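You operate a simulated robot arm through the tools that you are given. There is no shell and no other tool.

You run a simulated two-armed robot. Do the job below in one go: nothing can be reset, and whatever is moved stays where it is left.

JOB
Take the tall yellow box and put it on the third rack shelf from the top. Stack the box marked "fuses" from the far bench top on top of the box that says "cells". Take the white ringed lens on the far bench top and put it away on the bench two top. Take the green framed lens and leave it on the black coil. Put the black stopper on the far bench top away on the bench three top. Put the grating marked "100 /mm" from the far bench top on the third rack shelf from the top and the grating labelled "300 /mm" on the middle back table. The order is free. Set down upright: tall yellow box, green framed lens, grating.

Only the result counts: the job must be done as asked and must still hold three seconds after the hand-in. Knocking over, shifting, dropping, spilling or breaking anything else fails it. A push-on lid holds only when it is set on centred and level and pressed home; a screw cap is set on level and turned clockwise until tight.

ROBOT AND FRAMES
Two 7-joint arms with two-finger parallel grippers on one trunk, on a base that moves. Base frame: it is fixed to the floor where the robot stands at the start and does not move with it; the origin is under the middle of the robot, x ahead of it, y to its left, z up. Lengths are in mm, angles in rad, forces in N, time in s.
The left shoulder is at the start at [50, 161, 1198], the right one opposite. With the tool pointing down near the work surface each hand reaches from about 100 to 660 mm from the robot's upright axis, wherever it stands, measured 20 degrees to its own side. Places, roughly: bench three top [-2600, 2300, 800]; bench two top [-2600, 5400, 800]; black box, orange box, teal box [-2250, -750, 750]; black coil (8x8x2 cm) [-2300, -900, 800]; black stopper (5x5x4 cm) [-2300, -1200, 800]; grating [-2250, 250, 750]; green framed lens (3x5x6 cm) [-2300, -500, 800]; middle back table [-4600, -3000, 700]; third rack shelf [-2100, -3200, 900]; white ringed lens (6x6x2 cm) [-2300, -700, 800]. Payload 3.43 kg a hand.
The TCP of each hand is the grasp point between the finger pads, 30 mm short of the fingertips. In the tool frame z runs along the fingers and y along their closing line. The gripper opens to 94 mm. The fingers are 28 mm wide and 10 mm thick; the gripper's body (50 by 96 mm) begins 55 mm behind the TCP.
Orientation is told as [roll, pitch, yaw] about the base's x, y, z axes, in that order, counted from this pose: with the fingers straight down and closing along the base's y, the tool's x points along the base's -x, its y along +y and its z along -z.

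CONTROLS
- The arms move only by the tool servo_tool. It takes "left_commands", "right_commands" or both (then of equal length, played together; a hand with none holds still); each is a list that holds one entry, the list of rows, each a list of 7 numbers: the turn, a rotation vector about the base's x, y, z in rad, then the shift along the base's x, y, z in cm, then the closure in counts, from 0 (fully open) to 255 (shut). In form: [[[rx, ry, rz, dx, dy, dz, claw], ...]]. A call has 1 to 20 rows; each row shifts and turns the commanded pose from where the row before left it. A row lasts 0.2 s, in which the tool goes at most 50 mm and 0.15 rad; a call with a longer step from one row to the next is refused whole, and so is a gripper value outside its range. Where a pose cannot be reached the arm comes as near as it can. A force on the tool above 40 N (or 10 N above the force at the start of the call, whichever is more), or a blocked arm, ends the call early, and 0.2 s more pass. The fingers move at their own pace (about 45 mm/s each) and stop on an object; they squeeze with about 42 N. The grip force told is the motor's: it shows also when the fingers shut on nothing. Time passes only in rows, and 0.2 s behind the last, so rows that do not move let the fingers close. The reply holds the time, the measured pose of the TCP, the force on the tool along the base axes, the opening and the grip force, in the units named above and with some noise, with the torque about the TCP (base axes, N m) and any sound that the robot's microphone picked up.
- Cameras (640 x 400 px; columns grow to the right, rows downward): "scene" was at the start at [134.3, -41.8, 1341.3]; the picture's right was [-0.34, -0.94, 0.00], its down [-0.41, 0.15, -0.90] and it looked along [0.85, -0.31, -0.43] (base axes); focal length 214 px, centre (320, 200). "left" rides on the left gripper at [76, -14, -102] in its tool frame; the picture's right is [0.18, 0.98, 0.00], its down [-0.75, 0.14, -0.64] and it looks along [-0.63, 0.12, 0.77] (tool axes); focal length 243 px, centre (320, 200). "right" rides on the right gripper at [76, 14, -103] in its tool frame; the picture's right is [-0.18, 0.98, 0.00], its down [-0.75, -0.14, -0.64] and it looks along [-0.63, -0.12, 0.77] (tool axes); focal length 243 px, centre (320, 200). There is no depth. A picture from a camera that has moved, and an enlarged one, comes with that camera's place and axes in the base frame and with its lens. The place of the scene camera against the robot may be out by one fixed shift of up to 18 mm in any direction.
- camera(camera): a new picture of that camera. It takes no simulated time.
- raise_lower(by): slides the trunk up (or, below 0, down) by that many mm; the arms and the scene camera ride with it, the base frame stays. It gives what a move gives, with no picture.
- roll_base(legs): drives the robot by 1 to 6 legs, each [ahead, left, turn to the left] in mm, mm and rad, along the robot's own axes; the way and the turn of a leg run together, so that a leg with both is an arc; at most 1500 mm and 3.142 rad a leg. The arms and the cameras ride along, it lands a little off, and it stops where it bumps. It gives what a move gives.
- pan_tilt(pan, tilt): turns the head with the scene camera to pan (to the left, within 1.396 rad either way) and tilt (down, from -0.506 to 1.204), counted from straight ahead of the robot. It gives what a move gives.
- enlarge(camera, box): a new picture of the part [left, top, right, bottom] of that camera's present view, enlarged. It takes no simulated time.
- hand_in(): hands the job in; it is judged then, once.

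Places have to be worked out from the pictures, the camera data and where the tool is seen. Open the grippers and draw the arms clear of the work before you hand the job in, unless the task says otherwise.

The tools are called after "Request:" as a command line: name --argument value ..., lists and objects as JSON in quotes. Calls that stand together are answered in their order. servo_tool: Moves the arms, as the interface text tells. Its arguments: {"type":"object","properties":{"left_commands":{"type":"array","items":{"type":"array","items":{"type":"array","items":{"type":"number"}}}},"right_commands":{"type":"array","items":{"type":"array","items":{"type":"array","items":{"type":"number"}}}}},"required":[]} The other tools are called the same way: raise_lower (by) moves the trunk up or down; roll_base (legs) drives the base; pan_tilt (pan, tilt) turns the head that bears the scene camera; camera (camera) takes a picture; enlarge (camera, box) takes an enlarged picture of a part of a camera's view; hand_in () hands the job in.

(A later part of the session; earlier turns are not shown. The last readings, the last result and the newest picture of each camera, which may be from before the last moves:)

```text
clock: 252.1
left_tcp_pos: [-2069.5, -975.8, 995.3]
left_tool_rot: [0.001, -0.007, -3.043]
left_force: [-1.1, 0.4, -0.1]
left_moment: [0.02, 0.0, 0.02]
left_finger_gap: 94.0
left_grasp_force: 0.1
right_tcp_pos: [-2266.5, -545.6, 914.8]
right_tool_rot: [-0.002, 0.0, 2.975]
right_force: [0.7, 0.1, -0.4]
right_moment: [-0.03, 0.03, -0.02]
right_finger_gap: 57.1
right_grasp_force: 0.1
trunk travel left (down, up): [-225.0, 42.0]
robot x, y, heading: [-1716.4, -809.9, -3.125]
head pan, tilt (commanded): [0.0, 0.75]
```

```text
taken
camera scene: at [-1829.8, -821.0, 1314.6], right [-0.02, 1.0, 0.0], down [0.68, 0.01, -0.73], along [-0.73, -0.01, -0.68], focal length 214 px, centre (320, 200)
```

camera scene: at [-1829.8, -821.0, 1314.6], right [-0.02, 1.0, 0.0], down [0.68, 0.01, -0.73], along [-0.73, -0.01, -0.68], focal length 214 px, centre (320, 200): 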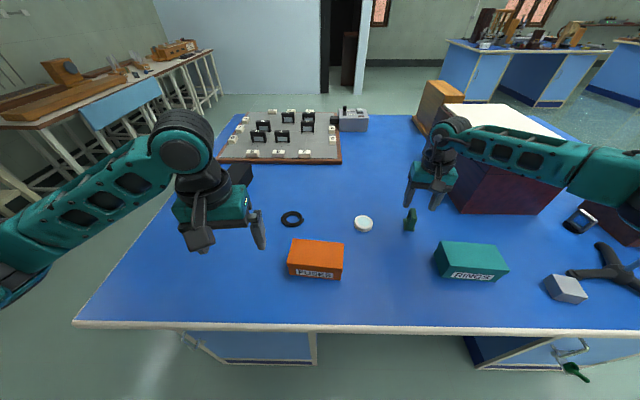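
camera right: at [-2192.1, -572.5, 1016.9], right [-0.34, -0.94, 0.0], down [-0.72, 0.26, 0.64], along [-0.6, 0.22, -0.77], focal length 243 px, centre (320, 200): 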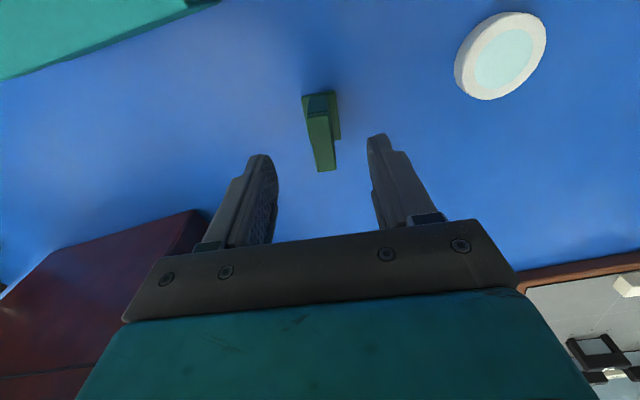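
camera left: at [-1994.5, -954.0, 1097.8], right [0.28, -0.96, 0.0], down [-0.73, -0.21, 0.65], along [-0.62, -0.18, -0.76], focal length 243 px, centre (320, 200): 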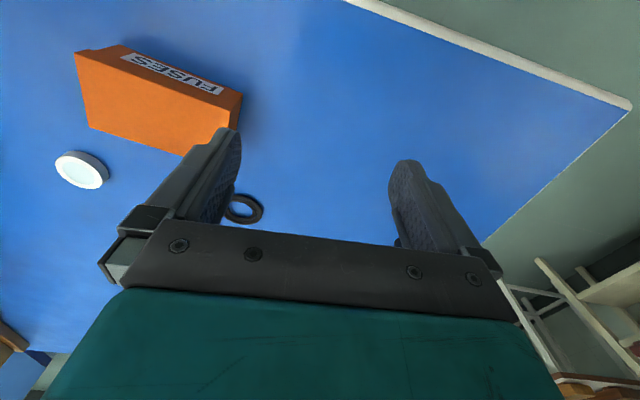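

Alignment is good (within ~3 mm). Descending to z≈846 and closing on the frame.

Request:
servo_tool --right_commands '[[[0, 0, 0, -0.25, -0.1, -2.0, 100], [0, 0, 0, 0, 0, -2.0, 100], [0, 0, 0, 0, 0, -1.5, 100], [0, 0, 0, 0, 0, -1.3, 100], [0, 0, 0, 0, 0, 0, 100]]]'

Request:
camera --camera "right"

```text
clock: 253.3
left_tcp_pos: [-2068.6, -975.8, 996.0]
left_tool_rot: [0.002, -0.005, -3.042]
left_force: [0.8, -0.1, -0.2]
left_moment: [0.04, 0.01, -0.04]
left_finger_gap: 94.1
left_grasp_force: 0.0
right_tcp_pos: [-2268.6, -546.5, 845.9]
right_tool_rot: [-0.002, -0.001, 2.977]
right_force: [0.5, -0.1, 0.3]
right_moment: [-0.01, 0.01, -0.01]
right_finger_gap: 57.3
right_grasp_force: 0.0
trunk travel left (down, up): [-225.0, 42.0]
robot x, y, heading: [-1716.4, -806.9, -3.123]
head pan, tilt (commanded): [0.0, 0.75]
```

```text
taken
camera right: at [-2194.7, -573.3, 949.0], right [-0.34, -0.94, 0.0], down [-0.72, 0.26, 0.64], along [-0.6, 0.22, -0.77], focal length 243 px, centre (320, 200)
```

right: 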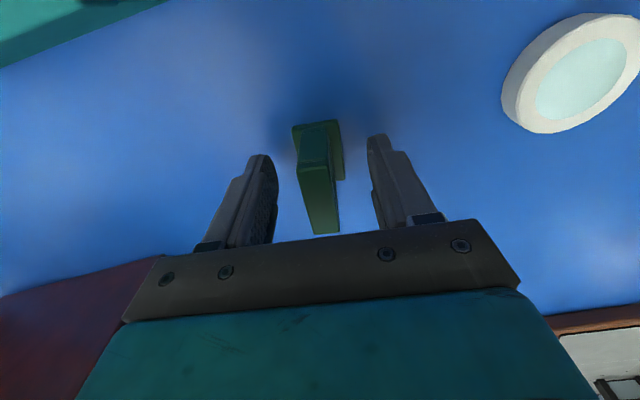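

Frame sits centred between the fingers. Closing gradually.

Request:
servo_tool --right_commands '[[[0, 0, 0, 0, 0, 0, 150], [0, 0, 0, 0, 0, 0, 190], [0, 0, 0, 0, 0, 0, 220], [0, 0, 0, 0, 0, 0, 255], [0, 0, 0, 0, 0, 0, 255], [0, 0, 0, 0, 0, 0, 255], [0, 0, 0, 0, 0, 0, 255]]]'

Request:
camera --camera "right"

```text
clock: 254.9
left_tcp_pos: [-2069.8, -974.9, 996.0]
left_tool_rot: [0.002, -0.006, -3.043]
left_force: [-0.5, 0.4, -0.4]
left_moment: [0.0, -0.02, 0.02]
left_finger_gap: 93.9
left_grasp_force: 0.1
right_tcp_pos: [-2267.9, -545.1, 847.1]
right_tool_rot: [-0.001, -0.001, 2.975]
right_force: [0.3, 0.0, -0.1]
right_moment: [0.0, -0.02, -0.02]
right_finger_gap: 19.4
right_grasp_force: 42.3
trunk travel left (down, up): [-225.0, 42.0]
robot x, y, heading: [-1715.8, -810.1, -3.125]
head pan, tilt (commanded): [0.0, 0.75]
```

```text
taken
camera right: at [-2194.7, -573.2, 949.1], right [-0.34, -0.94, 0.0], down [-0.72, 0.26, 0.64], along [-0.6, 0.22, -0.77], focal length 243 px, centre (320, 200)
```

right: 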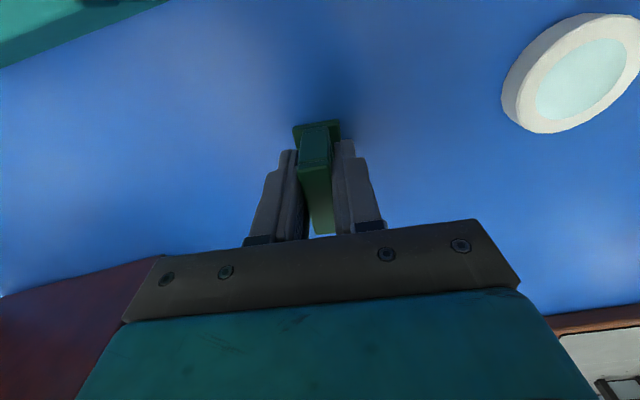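

Gripped (19.4 mm). Lifting 10 cm, then sliding the base 300 mm left so the right hand comes near the coil.

Request:
servo_tool --right_commands '[[[0, 0, 0, 0, 0, 0.5, 255], [0, 0, 0, 0, 0, 1.5, 255], [0, 0, 0, 0, 0, 2.5, 255], [0, 0, 0, 0, 0, 3.0, 255], [0, 0, 0, 0, 0, 3.0, 255], [0, 0, 0, 0, 0, 0, 255]]]'

Request:
roll_base --legs '[[0, 300, 0]]'

Request:
camera --camera "right"

Request:
camera --camera "scene"

```text
clock: 256.3
left_tcp_pos: [-2067.9, -975.5, 995.1]
left_tool_rot: [0.001, -0.004, -3.04]
left_force: [-0.2, 0.6, -0.1]
left_moment: [-0.02, -0.01, 0.0]
left_finger_gap: 94.1
left_grasp_force: 0.1
right_tcp_pos: [-2268.2, -546.2, 952.0]
right_tool_rot: [-0.002, 0.0, 2.975]
right_force: [0.6, -0.2, -1.7]
right_moment: [0.02, 0.0, -0.02]
right_finger_gap: 19.4
right_grasp_force: 41.5
trunk travel left (down, up): [-225.0, 42.0]
robot x, y, heading: [-1715.1, -809.3, -3.124]
head pan, tilt (commanded): [0.0, 0.75]
```

```text
clock: 259.6
left_tcp_pos: [-2064.0, -1281.2, 996.4]
left_tool_rot: [0.002, -0.005, -3.04]
left_force: [0.1, -0.4, -0.7]
left_moment: [0.0, 0.03, 0.02]
left_finger_gap: 93.9
left_grasp_force: 0.0
right_tcp_pos: [-2262.7, -850.8, 951.9]
right_tool_rot: [-0.002, -0.001, 2.979]
right_force: [-0.4, 0.1, -1.0]
right_moment: [-0.01, 0.03, 0.0]
right_finger_gap: 19.5
right_grasp_force: 42.1
trunk travel left (down, up): [-225.0, 42.0]
robot x, y, heading: [-1713.5, -1114.3, -3.128]
head pan, tilt (commanded): [0.0, 0.75]
```

```text
taken
camera right: at [-2190.1, -878.1, 1054.6], right [-0.34, -0.94, 0.0], down [-0.72, 0.26, 0.64], along [-0.6, 0.22, -0.77], focal length 243 px, centre (320, 200)
```

right: 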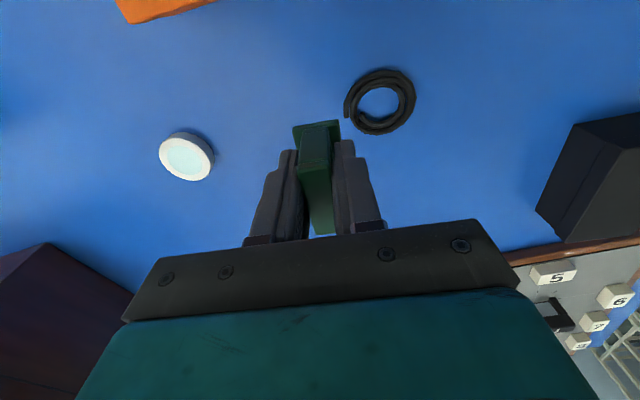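

```text
taken
camera scene: at [-1824.7, -1125.2, 1314.6], right [-0.02, 1.0, 0.0], down [0.68, 0.01, -0.73], along [-0.73, -0.01, -0.68], focal length 214 px, centre (320, 200)
```

scene: 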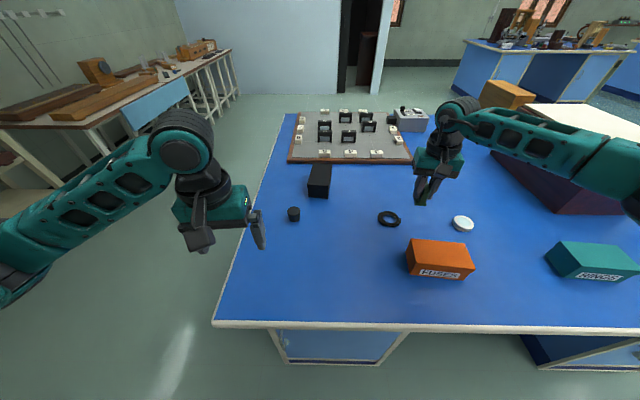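

Zooming on the coil from the right hand camera to get its centre.

Request:
enlarge --camera "right" --box '[270, 50, 430, 150]'

Request:
enlarge --camera "scene" --box '[365, 180, 445, 240]'

```text
4.00 times, centred on (350, 100) of right
camera zoom: at [-2190.1, -878.1, 1054.6], right [-0.34, -0.94, 0.0], down [-0.72, 0.26, 0.64], along [-0.6, 0.22, -0.77], focal length 970 px, centre (200, 600)
```

zoom: 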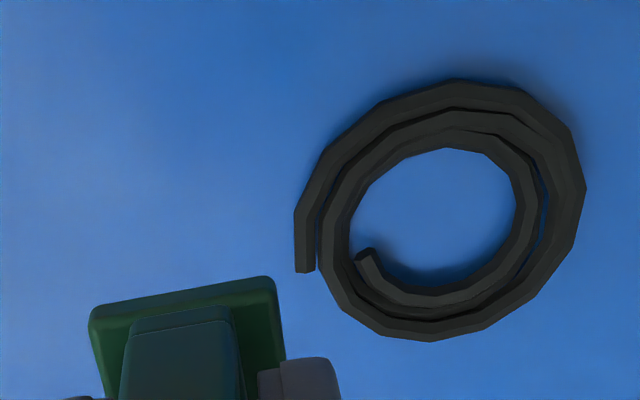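

```text
6.67 times, centred on (405, 210) of scene
camera zoom: at [-1824.7, -1125.2, 1314.6], right [-0.02, 1.0, 0.0], down [0.68, 0.01, -0.73], along [-0.73, -0.01, -0.68], focal length 1430 px, centre (-247, 133)
```

zoom: 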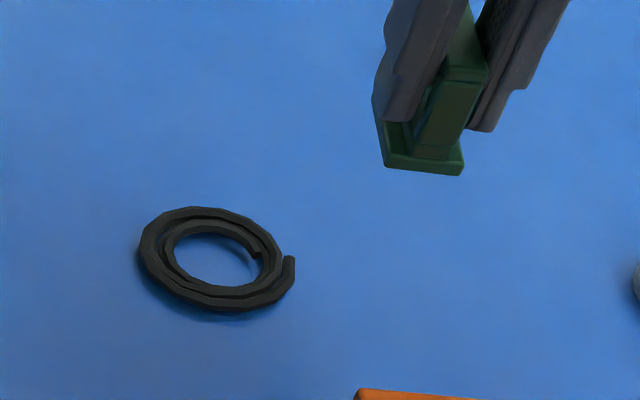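

Combining both cameras, the lens base centre needs to move by about (-19.5, -55) mm to sit centred on the coil's hole. Moving above it and lowering to a hover.

Request:
servo_tool --right_commands '[[[0, 0, 0, -0.95, -2.8, 0, 255], [0, 0, 0, -1.0, -2.75, 0, 255], [0, 0, 0, 0, 0, -2.5, 255], [0, 0, 0, 0, 0, -2.5, 255], [0, 0, 0, 0, 0, -2.0, 255], [0, 0, 0, 0, 0, 0, 255]]]'

Request:
camera --camera "right"

Request:
enlarge --camera "scene" --box '[365, 180, 445, 240]'

Request:
enlarge --camera "right" --box '[250, 60, 410, 160]'

```text
clock: 261.0
left_tcp_pos: [-2063.9, -1280.7, 995.0]
left_tool_rot: [0.003, -0.006, -3.039]
left_force: [0.0, -1.0, 0.2]
left_moment: [0.01, 0.01, -0.01]
left_finger_gap: 94.0
left_grasp_force: 0.1
right_tcp_pos: [-2282.6, -907.1, 881.6]
right_tool_rot: [-0.003, -0.002, 2.975]
right_force: [-0.4, -0.2, -1.0]
right_moment: [-0.02, -0.01, -0.01]
right_finger_gap: 19.4
right_grasp_force: 41.3
trunk travel left (down, up): [-225.0, 42.0]
robot x, y, heading: [-1711.6, -1110.9, -3.124]
head pan, tilt (commanded): [0.0, 0.75]
```

```text
taken
camera right: at [-2208.8, -934.4, 983.4], right [-0.34, -0.94, 0.0], down [-0.72, 0.26, 0.64], along [-0.6, 0.22, -0.77], focal length 243 px, centre (320, 200)
```

right: 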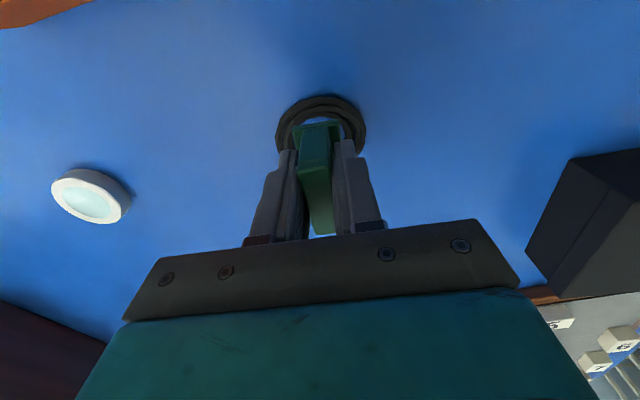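

```text
6.67 times, centred on (405, 210) of scene
camera zoom: at [-1824.7, -1125.0, 1314.6], right [-0.02, 1.0, 0.0], down [0.68, 0.01, -0.73], along [-0.73, -0.01, -0.68], focal length 1430 px, centre (-247, 133)
```

zoom: 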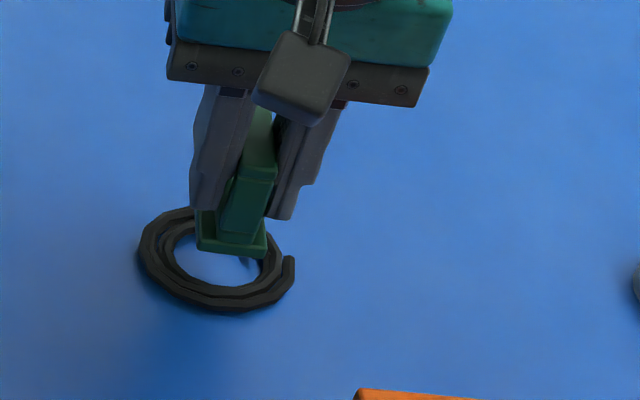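

```text
4.00 times, centred on (330, 110) of right
camera zoom: at [-2208.8, -934.4, 983.4], right [-0.34, -0.94, 0.0], down [-0.72, 0.26, 0.64], along [-0.6, 0.22, -0.77], focal length 970 px, centre (280, 560)
```

zoom: 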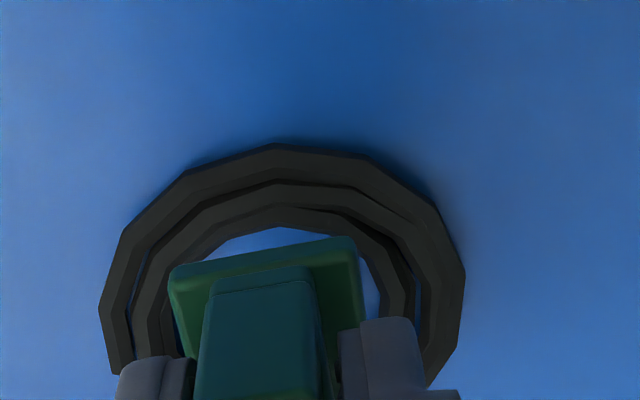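

Base is nearly centred over the coil hole; a 2 mm move away balances the end overlaps. Lowering slowly until contact.

Request:
servo_tool --right_commands '[[[0, 0, 0, -0.2, 0.03, -0.5, 255], [0, 0, 0, 0, 0, -0.5, 255], [0, 0, 0, 0, 0, -0.4, 255], [0, 0, 0, 0, 0, -0.3, 255], [0, 0, 0, 0, 0, -0.2, 255], [0, 0, 0, 0, 0, -0.2, 255], [0, 0, 0, 0, 0, -0.2, 255], [0, 0, 0, 0, 0, -0.15, 255], [0, 0, 0, 0, 0, -0.15, 255], [0, 0, 0, 0, 0, -0.15, 255], [0, 0, 0, 0, 0, -0.15, 255], [0, 0, 0, 0, 0, -0.15, 255], [0, 0, 0, 0, 0, -0.15, 255]]]'

Request:
enlarge --camera "right" --box '[250, 60, 410, 160]'

Request:
enlarge --camera "scene" --box '[365, 180, 445, 240]'

```text
clock: 263.8
left_tcp_pos: [-2060.4, -1281.3, 997.4]
left_tool_rot: [0.001, -0.008, -3.041]
left_force: [0.3, 0.0, 0.2]
left_moment: [-0.01, 0.0, 0.05]
left_finger_gap: 94.3
left_grasp_force: 0.0
right_tcp_pos: [-2285.6, -907.4, 855.2]
right_tool_rot: [0.002, -0.013, 2.975]
right_force: [0.9, 3.7, 34.3]
right_moment: [0.07, -0.09, -0.01]
right_finger_gap: 19.6
right_grasp_force: 41.8
trunk travel left (down, up): [-225.0, 42.0]
robot x, y, heading: [-1708.5, -1112.8, -3.121]
head pan, tilt (commanded): [0.0, 0.75]
```

```text
4.00 times, centred on (330, 110) of right
camera zoom: at [-2210.8, -933.7, 957.4], right [-0.34, -0.94, 0.0], down [-0.71, 0.26, 0.65], along [-0.61, 0.22, -0.76], focal length 970 px, centre (280, 560)
```

zoom: 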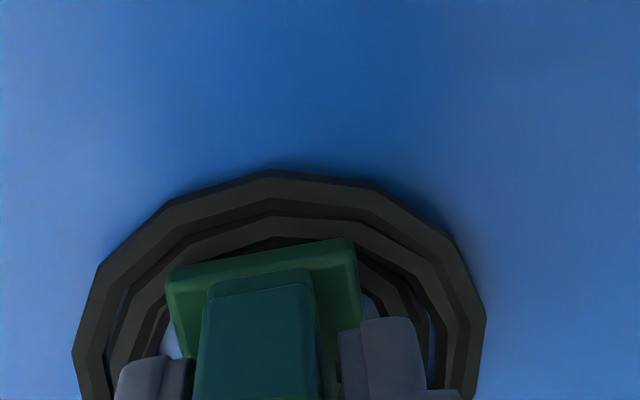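

```text
6.67 times, centred on (405, 210) of scene
camera zoom: at [-1821.4, -1125.9, 1315.3], right [-0.02, 1.0, 0.0], down [0.68, 0.01, -0.73], along [-0.73, -0.01, -0.68], focal length 1430 px, centre (-247, 133)
```

zoom: 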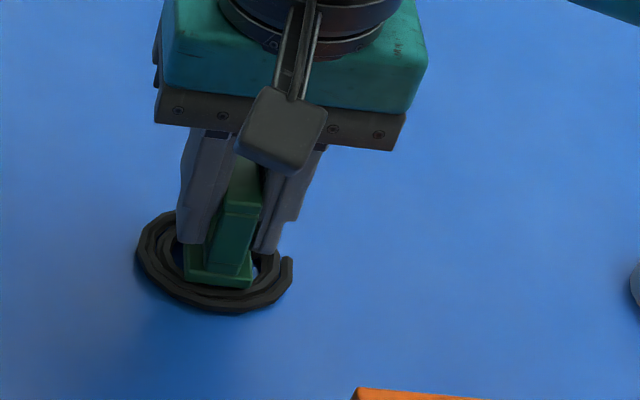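

Contact on the coil (34 N). Easing the load, then opening gradually.

Request:
servo_tool --right_commands '[[[0, 0, 0, 0, 0, 0.3, 255], [0, 0, 0, 0, 0, 0.2, 255], [0, 0, 0, 0, 0, 0.0, 255], [0, 0, 0, 0, 0, 0.0, 255]]]'

```text
clock: 264.8
left_tcp_pos: [-2063.7, -1281.0, 994.9]
left_tool_rot: [-0.001, -0.008, -3.041]
left_force: [0.3, -0.3, 0.9]
left_moment: [-0.01, 0.05, -0.02]
left_finger_gap: 94.0
left_grasp_force: 0.2
right_tcp_pos: [-2285.4, -908.8, 856.3]
right_tool_rot: [-0.004, -0.001, 2.977]
right_force: [-6.4, -2.0, 11.2]
right_moment: [0.01, 0.46, 0.03]
right_finger_gap: 19.3
right_grasp_force: 41.8
trunk travel left (down, up): [-225.0, 42.0]
robot x, y, heading: [-1709.6, -1107.9, -3.128]
head pan, tilt (commanded): [0.0, 0.75]
```

Small residual load of 11 N. One more 1 mm ease and release.

Request:
servo_tool --right_commands '[[[0, 0, 0, 0, 0, 0.1, 255], [0, 0, 0, 0, 0, 0, 240], [0, 0, 0, 0, 0, 0, 225], [0, 0, 0, 0, 0, 0, 210], [0, 0, 0, 0, 0, 0, 195], [0, 0, 0, 0, 0, 0, 180], [0, 0, 0, 0, 0, 0, 165], [0, 0, 0, 0, 0, 0, 150], [0, 0, 0, 0, 0, 0, 130], [0, 0, 0, 0, 0, 0, 110], [0, 0, 0, 0, 0, 0, 110]]]'

Request:
enlarge --camera "right" --box '[230, 60, 430, 260]'

Request:
enlarge --camera "scene" --box '[365, 180, 445, 240]'

```text
clock: 267.2
left_tcp_pos: [-2064.8, -1279.7, 994.8]
left_tool_rot: [0.003, -0.005, -3.041]
left_force: [0.0, 0.9, 0.7]
left_moment: [0.0, 0.0, 0.02]
left_finger_gap: 94.1
left_grasp_force: 0.1
right_tcp_pos: [-2284.6, -906.2, 856.1]
right_tool_rot: [-0.001, -0.003, 2.978]
right_force: [-1.1, 0.1, 0.1]
right_moment: [-0.03, -0.02, 0.0]
right_finger_gap: 53.2
right_grasp_force: 0.1
trunk travel left (down, up): [-225.0, 42.0]
robot x, y, heading: [-1708.4, -1111.5, -3.126]
head pan, tilt (commanded): [0.0, 0.75]
```

```text
2.00 times, centred on (330, 160) of right
camera zoom: at [-2211.5, -933.0, 959.0], right [-0.34, -0.94, 0.0], down [-0.72, 0.26, 0.64], along [-0.6, 0.22, -0.77], focal length 485 px, centre (300, 280)
```

zoom: 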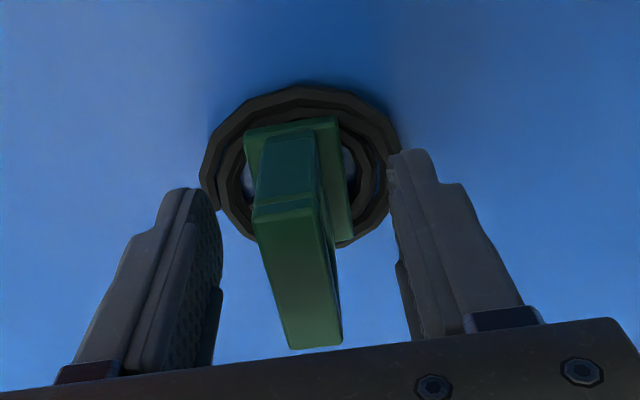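

```text
6.67 times, centred on (405, 210) of scene
camera zoom: at [-1824.6, -1125.0, 1314.6], right [-0.02, 1.0, 0.0], down [0.68, 0.01, -0.73], along [-0.73, -0.01, -0.68], focal length 1430 px, centre (-247, 133)
```

zoom: 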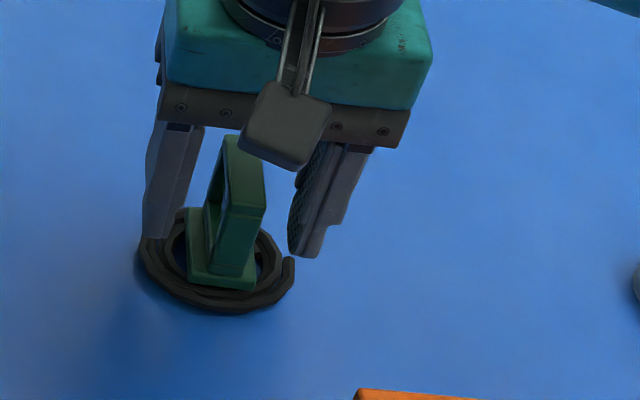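

The lens stands on the coil. Raising the hand straight up and verifying.

Request:
servo_tool --right_commands '[[[0, 0, 0, 0, 0, 1.0, 110], [0, 0, 0, 0, 0, 2.0, 110], [0, 0, 0, 0, 0, 3.0, 110], [0, 0, 0, 0, 0, 4.0, 110], [0, 0, 0, 0, 0, 4.0, 110], [0, 0, 0, 3.0, 3, 0.0, 110], [0, 0, 0, 3.0, 3, 0.0, 110], [0, 0, 0, 0, 0, 0, 110]]]'

Request:
enlarge --camera "scene" --box '[365, 180, 445, 240]'

Request:
camera --camera "right"

```text
clock: 269.0
left_tcp_pos: [-2063.4, -1280.1, 996.1]
left_tool_rot: [0.001, -0.007, -3.041]
left_force: [0.0, -0.3, -0.2]
left_moment: [-0.03, -0.03, -0.01]
left_finger_gap: 94.1
left_grasp_force: 0.0
right_tcp_pos: [-2224.3, -845.4, 995.3]
right_tool_rot: [-0.001, 0.0, 2.978]
right_force: [1.0, -0.5, -0.1]
right_moment: [0.0, 0.01, -0.02]
right_finger_gap: 53.4
right_grasp_force: 0.1
trunk travel left (down, up): [-225.0, 42.0]
robot x, y, heading: [-1708.0, -1111.0, -3.125]
head pan, tilt (commanded): [0.0, 0.75]
```

```text
6.67 times, centred on (405, 210) of scene
camera zoom: at [-1824.8, -1125.3, 1314.6], right [-0.02, 1.0, 0.0], down [0.68, 0.01, -0.73], along [-0.73, -0.01, -0.68], focal length 1430 px, centre (-247, 133)
```

zoom: 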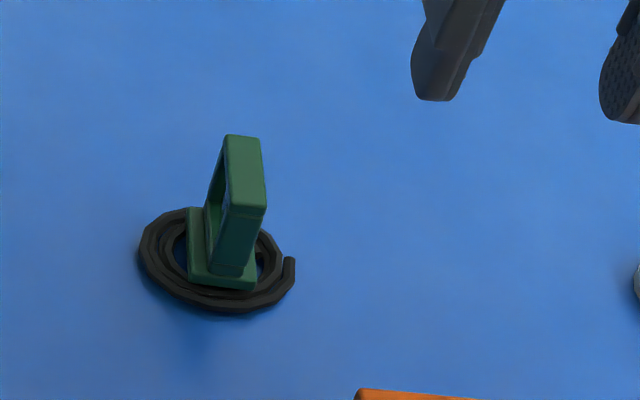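

```text
taken
camera right: at [-2151.3, -871.3, 1097.3], right [-0.34, -0.94, 0.0], down [-0.72, 0.26, 0.64], along [-0.6, 0.22, -0.77], focal length 243 px, centre (320, 200)
```

right: 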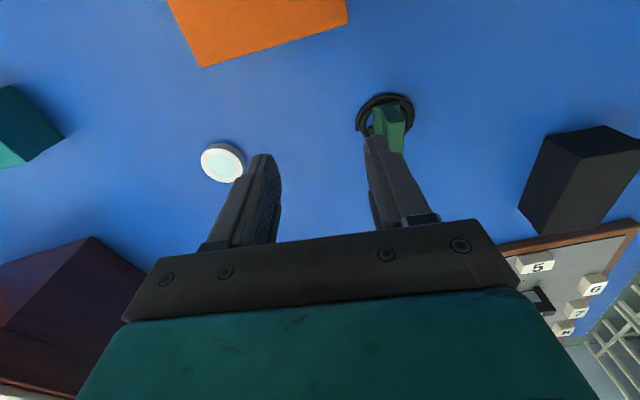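

Green lens stands upright on the coil. Next FUSES: zooming to fix its pose.

Request:
enlarge --camera "scene" --box '[390, 220, 490, 295]'

Request:
enlarge --camera "right" --box '[150, 0, 370, 90]'

Request:
enlarge --camera "scene" --box '[280, 150, 350, 230]'

```text
5.33 times, centred on (440, 258) of scene
camera zoom: at [-1824.8, -1125.3, 1314.6], right [-0.02, 1.0, 0.0], down [0.68, 0.01, -0.73], along [-0.73, -0.01, -0.68], focal length 1144 px, centre (-320, -107)
```

zoom: 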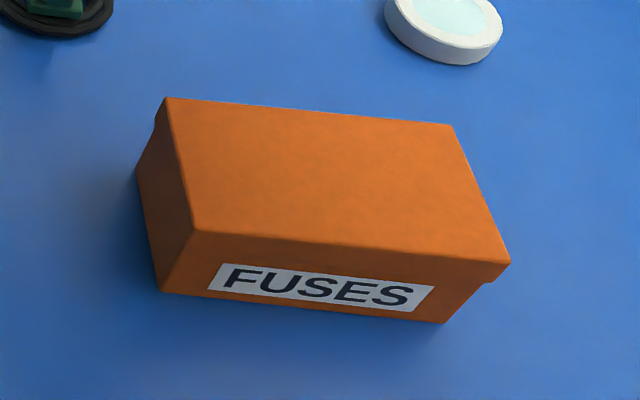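

```text
2.91 times, centred on (260, 45) of right
camera zoom: at [-2151.3, -871.3, 1097.3], right [-0.34, -0.94, 0.0], down [-0.72, 0.26, 0.64], along [-0.6, 0.22, -0.77], focal length 706 px, centre (494, 651)
```

zoom: 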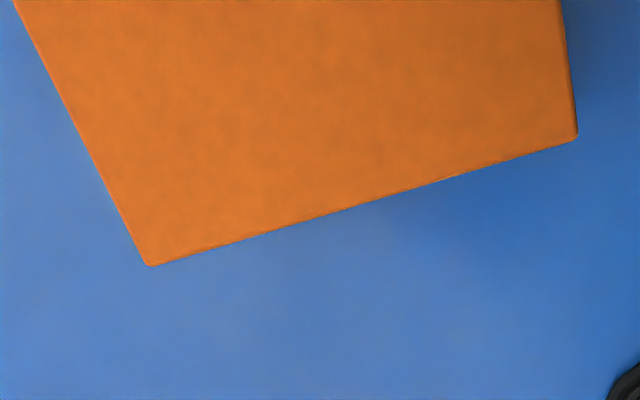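

```text
5.00 times, centred on (315, 190) of scene
camera zoom: at [-1824.8, -1125.3, 1314.6], right [-0.02, 1.0, 0.0], down [0.68, 0.01, -0.73], along [-0.73, -0.01, -0.68], focal length 1072 px, centre (345, 250)
```

zoom: 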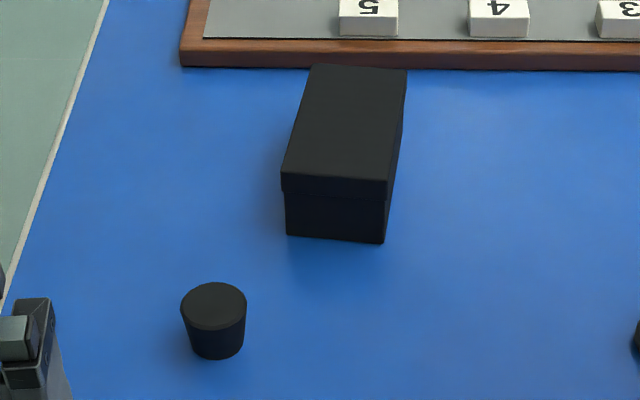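

The two cameras disagree by ~10 mm in x for this box, so I'll recalibrate the scene camera on the fingertips of both hands here.

Request:
enlarge --camera "scene" --box '[390, 130, 480, 210]'

Request:
enlarge --camera "scene" --box '[160, 170, 280, 260]'

```text
5.00 times, centred on (435, 170) of scene
camera zoom: at [-1824.8, -1125.3, 1314.6], right [-0.02, 1.0, 0.0], down [0.68, 0.01, -0.73], along [-0.73, -0.01, -0.68], focal length 1072 px, centre (-255, 350)
```

zoom: 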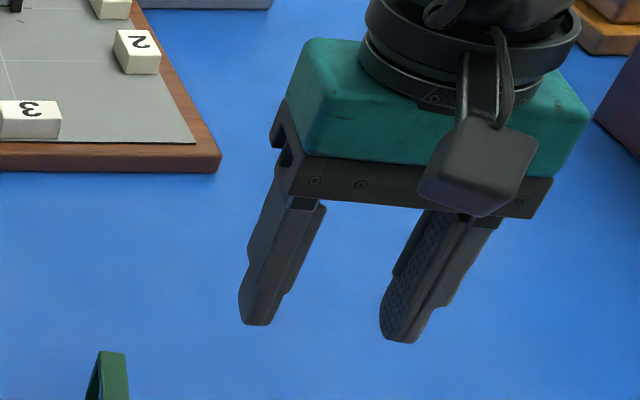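

```text
4.44 times, centred on (220, 215) of scene
camera zoom: at [-1824.8, -1125.3, 1314.6], right [-0.02, 1.0, 0.0], down [0.68, 0.01, -0.73], along [-0.73, -0.01, -0.68], focal length 953 px, centre (764, 133)
```

zoom: 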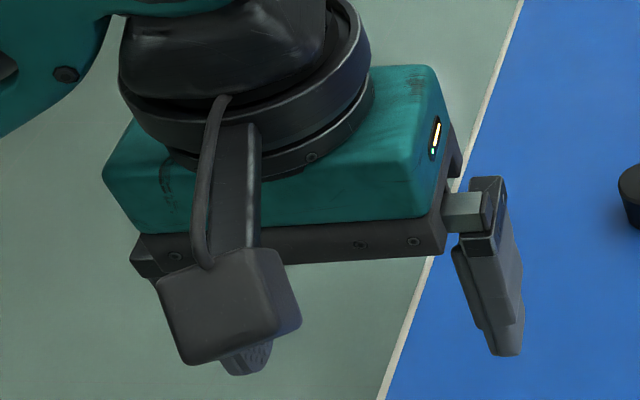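

Wrist camera is the more trustworthy; it puts FUSES' centre near (-2131, -826). I'll yaw the right hand by about -86° so that it closes across the 72 mm side and move above the box.

Request:
servo_tool --right_commands '[[[0, 0, -0.137, 0.84, 0.17, 0, 0], [0, 0, -0.137, 0.84, 0.17, 0, 0], [0, 0, -0.137, 0.84, 0.17, 0, 0], [0, 0, -0.137, 0.84, 0.17, 0, 0], [0, 0, -0.137, 0.84, 0.17, 0, 0], [0, 0, -0.137, 0.84, 0.17, 0, 0], [0, 0, -0.137, 0.84, 0.17, 0, 0], [0, 0, -0.137, 0.84, 0.17, 0, 0], [0, 0, -0.137, 0.84, 0.17, 0, 0], [0, 0, -0.137, 0.84, 0.17, 0, 0], [0, 0, -0.137, 0.84, 0.17, 0, 0], [0, 0, 0, 0, 0, 0, 0]]]'

Request:
camera --camera "right"

Request:
camera --camera "scene"

```text
clock: 271.6
left_tcp_pos: [-2063.7, -1279.6, 995.4]
left_tool_rot: [0.001, -0.005, -3.041]
left_force: [-0.4, -0.3, 0.6]
left_moment: [0.02, -0.01, 0.0]
left_finger_gap: 93.9
left_grasp_force: 0.0
right_tcp_pos: [-2130.7, -827.2, 997.0]
right_tool_rot: [-0.002, -0.001, 1.469]
right_force: [0.2, -0.6, -0.4]
right_moment: [-0.01, 0.02, 0.03]
right_finger_gap: 93.9
right_grasp_force: 0.1
trunk travel left (down, up): [-225.0, 42.0]
robot x, y, heading: [-1711.2, -1111.4, -3.123]
head pan, tilt (commanded): [0.0, 0.75]
```

```text
taken
camera right: at [-2153.2, -901.6, 1099.3], right [-0.96, 0.28, 0.0], down [0.22, 0.73, 0.64], along [0.18, 0.62, -0.77], focal length 243 px, centre (320, 200)
```

right: 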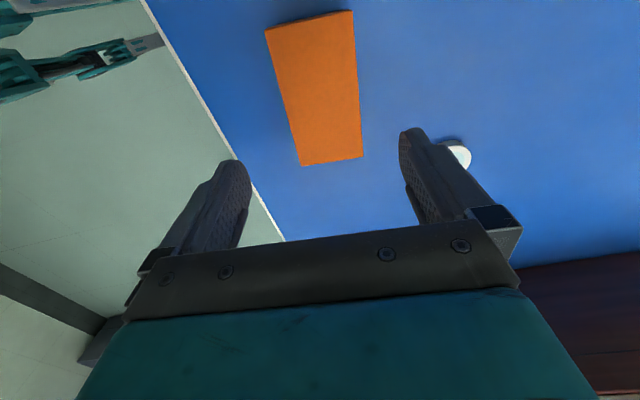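

```text
taken
camera scene: at [-1824.7, -1125.1, 1314.6], right [-0.02, 1.0, 0.0], down [0.68, 0.01, -0.73], along [-0.73, -0.01, -0.68], focal length 214 px, centre (320, 200)
```

scene: 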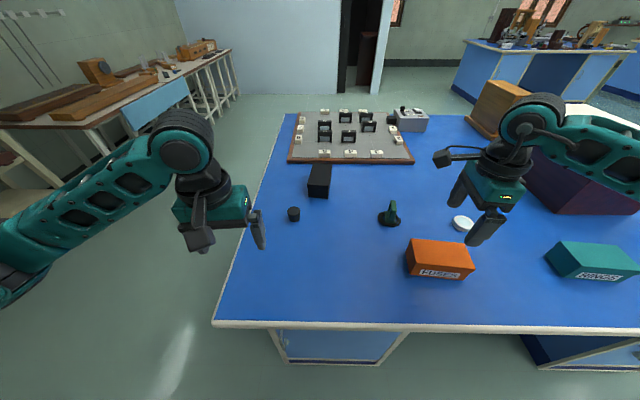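

The box is centred within 3 mm and 1° of the hand. Descending around it and closing.

Request:
servo_tool --right_commands '[[[0, 0, 0, -0.1, 0.3, -3, 0], [0, 0, 0, 0, 0, -3, 0], [0, 0, 0, 0, 0, -3, 0], [0, 0, 0, 0, 0, -2.5, 0], [0, 0, 0, 0, 0, -2, 0], [0, 0, 0, 0, 0, -1.5, 0], [0, 0, 0, 0, 0, -0.8, 0], [0, 0, 0, 0, 0, 0, 0]]]'

Request:
camera --camera "right"

```text
clock: 273.4
left_tcp_pos: [-2062.5, -1280.4, 996.0]
left_tool_rot: [0.001, -0.005, -3.039]
left_force: [-0.7, -0.1, 0.3]
left_moment: [0.0, -0.04, -0.01]
left_finger_gap: 93.7
left_grasp_force: 0.1
right_tcp_pos: [-2134.4, -824.1, 838.1]
right_tool_rot: [-0.001, -0.001, 1.47]
right_force: [-0.4, -0.2, 0.2]
right_moment: [0.04, -0.01, -0.01]
right_finger_gap: 94.1
right_grasp_force: 0.1
trunk travel left (down, up): [-225.0, 42.0]
robot x, y, heading: [-1713.4, -1112.3, -3.125]
head pan, tilt (commanded): [0.0, 0.75]
```

```text
taken
camera right: at [-2155.2, -898.5, 940.3], right [-0.96, 0.28, 0.0], down [0.22, 0.73, 0.64], along [0.18, 0.62, -0.77], focal length 243 px, centre (320, 200)
```

right: 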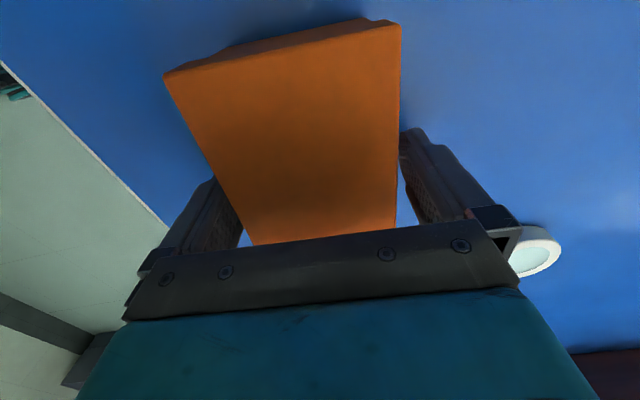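

FUSES is between the fingers. Closing.

Request:
servo_tool --right_commands '[[[0, 0, 0, 0, 0, 0, 30], [0, 0, 0, 0, 0, 0, 60], [0, 0, 0, 0, 0, 0, 100], [0, 0, 0, 0, 0, 0, 160], [0, 0, 0, 0, 0, 0, 255], [0, 0, 0, 0, 0, 0, 255], [0, 0, 0, 0, 0, 0, 255]]]'

Request:
servo_tool --right_commands '[[[0, 0, 0, 0, 0, 0.5, 255], [0, 0, 0, 0, 0, 1.0, 255], [0, 0, 0, 0, 0, 2.0, 255], [0, 0, 0, 0, 0, 2.5, 255], [0, 0, 0, 0, 0, 0, 255]]]'

Request:
camera --camera "right"

Request:
camera --camera "scene"

```text
clock: 275.0
left_tcp_pos: [-2062.9, -1281.1, 996.2]
left_tool_rot: [0.002, -0.006, -3.04]
left_force: [0.3, 0.2, 0.1]
left_moment: [0.01, -0.04, 0.0]
left_finger_gap: 94.3
left_grasp_force: 0.1
right_tcp_pos: [-2134.4, -823.6, 837.9]
right_tool_rot: [-0.003, -0.003, 1.47]
right_force: [-1.0, 0.6, 0.4]
right_moment: [-0.03, 0.01, 0.01]
right_finger_gap: 73.7
right_grasp_force: 41.6
trunk travel left (down, up): [-225.0, 42.0]
robot x, y, heading: [-1709.3, -1112.3, -3.125]
head pan, tilt (commanded): [0.0, 0.75]
```

```text
clock: 276.2
left_tcp_pos: [-2063.1, -1280.2, 996.4]
left_tool_rot: [0.003, -0.004, -3.041]
left_force: [0.9, -0.1, -0.1]
left_moment: [0.01, 0.0, 0.0]
left_finger_gap: 94.2
left_grasp_force: 0.1
right_tcp_pos: [-2132.7, -822.2, 899.7]
right_tool_rot: [-0.001, -0.003, 1.469]
right_force: [-0.1, 0.0, -1.4]
right_moment: [0.03, 0.03, 0.02]
right_finger_gap: 73.9
right_grasp_force: 41.6
trunk travel left (down, up): [-225.0, 42.0]
robot x, y, heading: [-1708.8, -1109.5, -3.127]
head pan, tilt (commanded): [0.0, 0.75]
```

```text
taken
camera right: at [-2155.2, -897.8, 1001.9], right [-0.96, 0.28, 0.0], down [0.22, 0.73, 0.64], along [0.18, 0.62, -0.77], focal length 243 px, centre (320, 200)
```

right: 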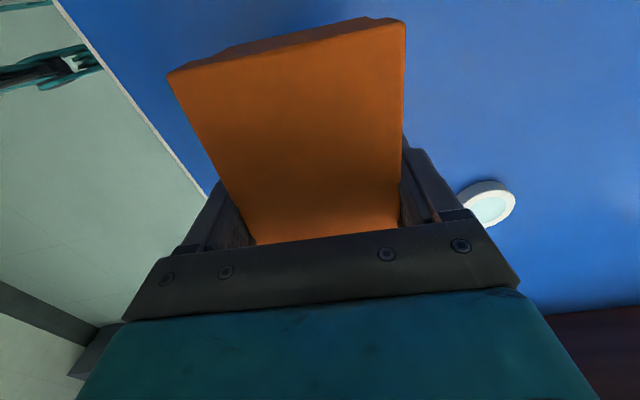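

```text
taken
camera scene: at [-1824.8, -1125.0, 1314.6], right [-0.02, 1.0, 0.0], down [0.68, 0.01, -0.73], along [-0.73, -0.01, -0.68], focal length 214 px, centre (320, 200)
```

scene: 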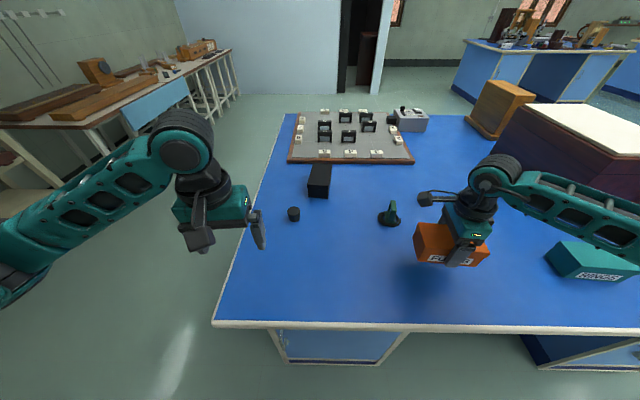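

FUSES is held (73.9 mm). Raising it and driving round to the left end of the bench, facing +y.

Request:
servo_tool --right_commands '[[[0, 0, 0, 0, 0, 3, 255], [0, 0, 0, 0, 0, 3, 255], [0, 0, 0, 1, 0, 3, 255], [0, 0, 0, 2, 0, 2, 255], [0, 0, 0, 0, 0, 0, 255]]]'

Request:
roll_base --legs '[[-350, 0, 0], [0, 850, 0], [0, 0, -1.571], [0, 1000, 0]]'

Request:
pan_tilt --pan 0.0 --tilt 0.6

Request:
camera --camera "scene"

```text
clock: 277.4
left_tcp_pos: [-2064.5, -1280.0, 995.9]
left_tool_rot: [0.002, -0.005, -3.041]
left_force: [0.7, -0.7, -0.5]
left_moment: [0.0, -0.02, 0.01]
left_finger_gap: 94.1
left_grasp_force: 0.1
right_tcp_pos: [-2102.3, -824.0, 1011.2]
right_tool_rot: [-0.002, -0.001, 1.468]
right_force: [0.4, 0.1, -1.8]
right_moment: [0.02, -0.01, 0.03]
right_finger_gap: 74.0
right_grasp_force: 41.9
trunk travel left (down, up): [-225.0, 42.0]
robot x, y, heading: [-1707.8, -1110.5, -3.123]
head pan, tilt (commanded): [0.0, 0.75]
```

```text
clock: 299.4
left_tcp_pos: [-2504.7, -1599.9, 997.2]
left_tool_rot: [0.002, -0.008, 1.661]
left_force: [0.3, 0.1, 1.0]
left_moment: [-0.01, 0.03, 0.01]
left_finger_gap: 93.8
left_grasp_force: 0.0
right_tcp_pos: [-2049.4, -1566.7, 1009.9]
right_tool_rot: [-0.002, -0.002, -0.112]
right_force: [0.6, 0.0, -2.2]
right_moment: [0.01, 0.02, 0.01]
right_finger_gap: 73.8
right_grasp_force: 41.7
trunk travel left (down, up): [-225.0, 42.0]
robot x, y, heading: [-2343.6, -1957.6, 1.576]
head pan, tilt (commanded): [0.0, 0.75]
```

```text
clock: 300.1
left_tcp_pos: [-2504.9, -1600.5, 996.1]
left_tool_rot: [0.003, -0.007, 1.662]
left_force: [0.6, -0.9, -0.3]
left_moment: [0.02, 0.01, 0.01]
left_finger_gap: 93.8
left_grasp_force: 0.1
right_tcp_pos: [-2048.7, -1566.4, 1010.6]
right_tool_rot: [-0.001, 0.0, -0.111]
right_force: [0.2, 1.0, -1.8]
right_moment: [0.03, 0.0, -0.01]
right_finger_gap: 74.0
right_grasp_force: 42.3
trunk travel left (down, up): [-225.0, 42.0]
robot x, y, heading: [-2342.9, -1958.5, 1.573]
head pan, tilt (commanded): [0.0, 0.6]
```

```text
taken
camera scene: at [-2334.1, -1838.7, 1327.4], right [1.0, 0.01, 0.0], down [0.0, -0.57, -0.82], along [-0.01, 0.82, -0.57], focal length 214 px, centre (320, 200)
```

scene: 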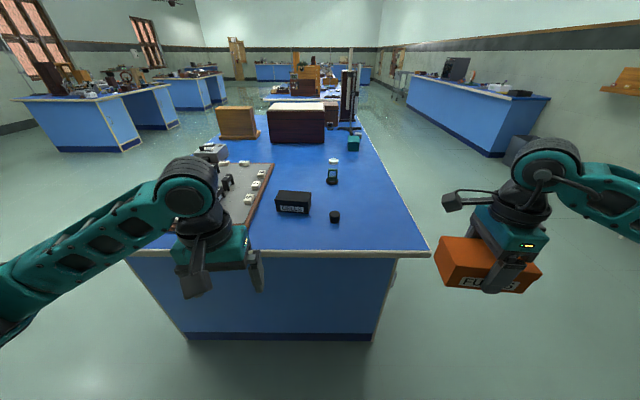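

Facing the bench's left end. I'll shift left ~390 and advance ~320 so the right hand comes near the CELLS box.

Request:
roll_base --legs '[[0, 380, 0], [320, 0, 0]]'

Request:
pan_tilt --pan -0.4 --tilt 0.7

Request:
camera --camera "scene"

Request:
camera --camera "right"

```text
clock: 305.8
left_tcp_pos: [-2893.8, -1282.1, 995.4]
left_tool_rot: [0.001, -0.005, 1.664]
left_force: [0.7, -0.1, -0.3]
left_moment: [0.0, 0.0, 0.0]
left_finger_gap: 94.0
left_grasp_force: 0.1
right_tcp_pos: [-2437.7, -1247.2, 1009.8]
right_tool_rot: [-0.002, -0.002, -0.11]
right_force: [0.2, -0.2, -2.4]
right_moment: [0.0, 0.01, -0.02]
right_finger_gap: 74.0
right_grasp_force: 41.4
trunk travel left (down, up): [-225.0, 42.0]
robot x, y, heading: [-2731.2, -1636.7, 1.581]
head pan, tilt (commanded): [0.0, 0.6]
```

```text
clock: 306.7
left_tcp_pos: [-2893.5, -1283.4, 996.1]
left_tool_rot: [0.001, -0.005, 1.666]
left_force: [-0.6, -0.2, 0.3]
left_moment: [0.01, 0.0, -0.02]
left_finger_gap: 94.1
left_grasp_force: 0.0
right_tcp_pos: [-2437.0, -1248.0, 1009.7]
right_tool_rot: [-0.002, -0.002, -0.11]
right_force: [-0.4, -0.9, -2.0]
right_moment: [0.01, 0.0, 0.0]
right_finger_gap: 74.1
right_grasp_force: 41.8
trunk travel left (down, up): [-225.0, 42.0]
robot x, y, heading: [-2728.0, -1641.0, 1.579]
head pan, tilt (commanded): [-0.4, 0.7]
```

```text
taken
camera scene: at [-2689.1, -1530.5, 1318.9], right [0.93, -0.38, 0.0], down [-0.24, -0.6, -0.76], along [0.29, 0.71, -0.64], focal length 214 px, centre (320, 200)
```

scene: 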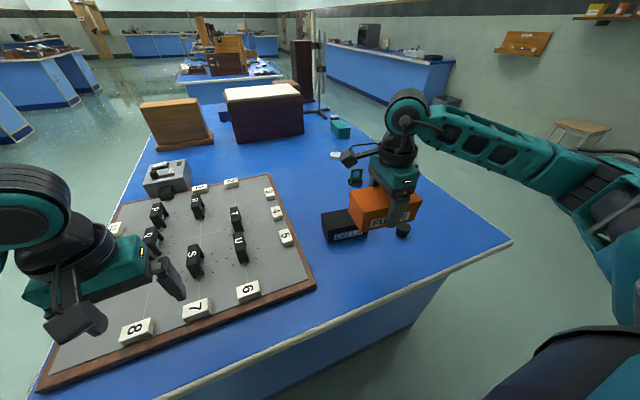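

```text
taken
camera right: at [-2510.8, -1225.8, 1112.5], right [0.29, 0.96, 0.0], down [0.73, -0.22, 0.64], along [0.62, -0.19, -0.77], focal length 243 px, centre (320, 200)
```

right: 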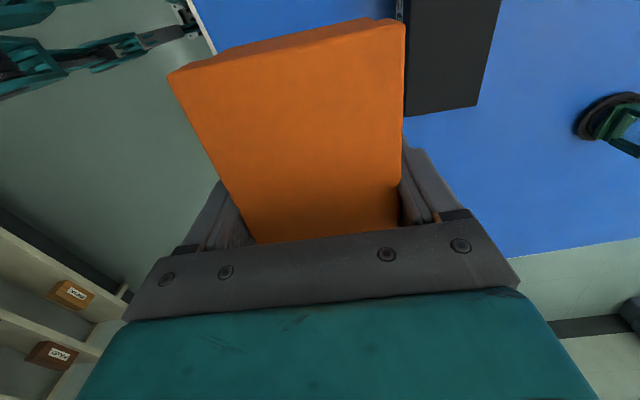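

The right camera sees part of CELLS; I'll shift the right hand a bit (-x, -y, up) for a full view of its top.

Request:
servo_tool --right_commands '[[[0, 0, 0, -3, -2, 1.5, 255], [0, 0, 0, -3, -2, 1.5, 255], [0, 0, 0, -3, -2, 1.5, 255], [0, 0, 0, 0, 0, 0, 255]]]'

Request:
camera --camera "right"

Request:
enlarge --camera "scene" --box '[300, 180, 420, 260]'

```text
clock: 307.7
left_tcp_pos: [-2894.2, -1283.6, 994.9]
left_tool_rot: [0.002, -0.006, 1.665]
left_force: [0.5, 0.4, -0.2]
left_moment: [0.03, -0.01, -0.01]
left_finger_gap: 94.0
left_grasp_force: 0.1
right_tcp_pos: [-2527.6, -1309.2, 1054.2]
right_tool_rot: [-0.002, -0.003, -0.108]
right_force: [0.2, -0.3, -2.3]
right_moment: [0.01, 0.0, 0.01]
right_finger_gap: 73.9
right_grasp_force: 41.5
trunk travel left (down, up): [-225.0, 42.0]
robot x, y, heading: [-2729.5, -1641.0, 1.582]
head pan, tilt (commanded): [-0.4, 0.7]
```

```text
taken
camera right: at [-2600.8, -1287.1, 1157.3], right [0.29, 0.96, 0.0], down [0.73, -0.22, 0.64], along [0.62, -0.19, -0.77], focal length 243 px, centre (320, 200)
```

right: 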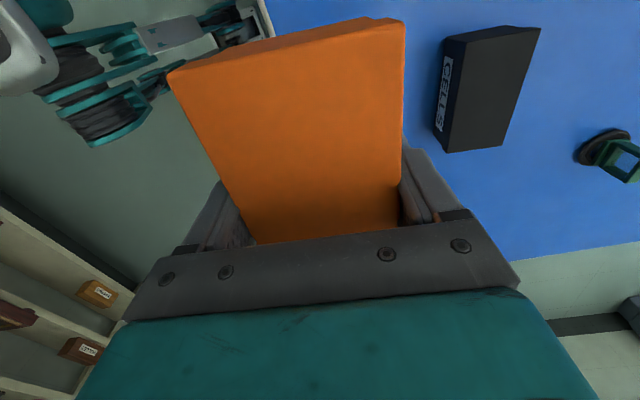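

```text
5.00 times, centred on (360, 220) of scene
camera zoom: at [-2688.8, -1530.5, 1318.8], right [0.93, -0.38, 0.0], down [-0.24, -0.6, -0.76], along [0.29, 0.71, -0.64], focal length 1072 px, centre (120, 100)
```

zoom: 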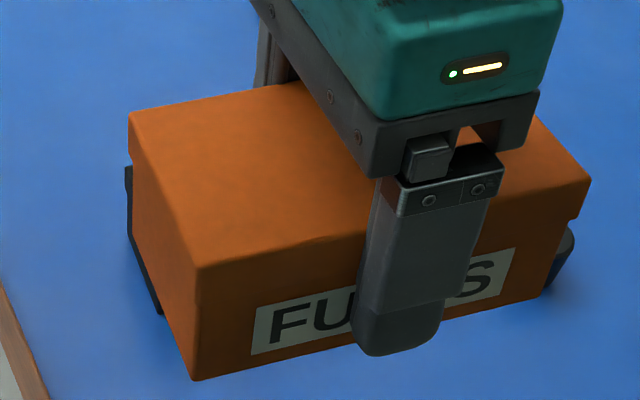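

Full view of CELLS now. Zooming to measure its top corners.

Request:
enlarge --camera "right" --box '[410, 10, 570, 160]'

```text
2.67 times, centred on (490, 85) of right
camera zoom: at [-2600.8, -1287.1, 1157.3], right [0.29, 0.96, 0.0], down [0.73, -0.22, 0.64], along [0.62, -0.19, -0.77], focal length 647 px, centre (-133, 507)
```

zoom: 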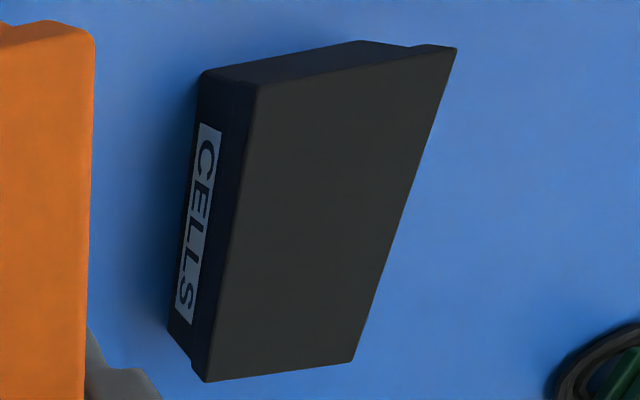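

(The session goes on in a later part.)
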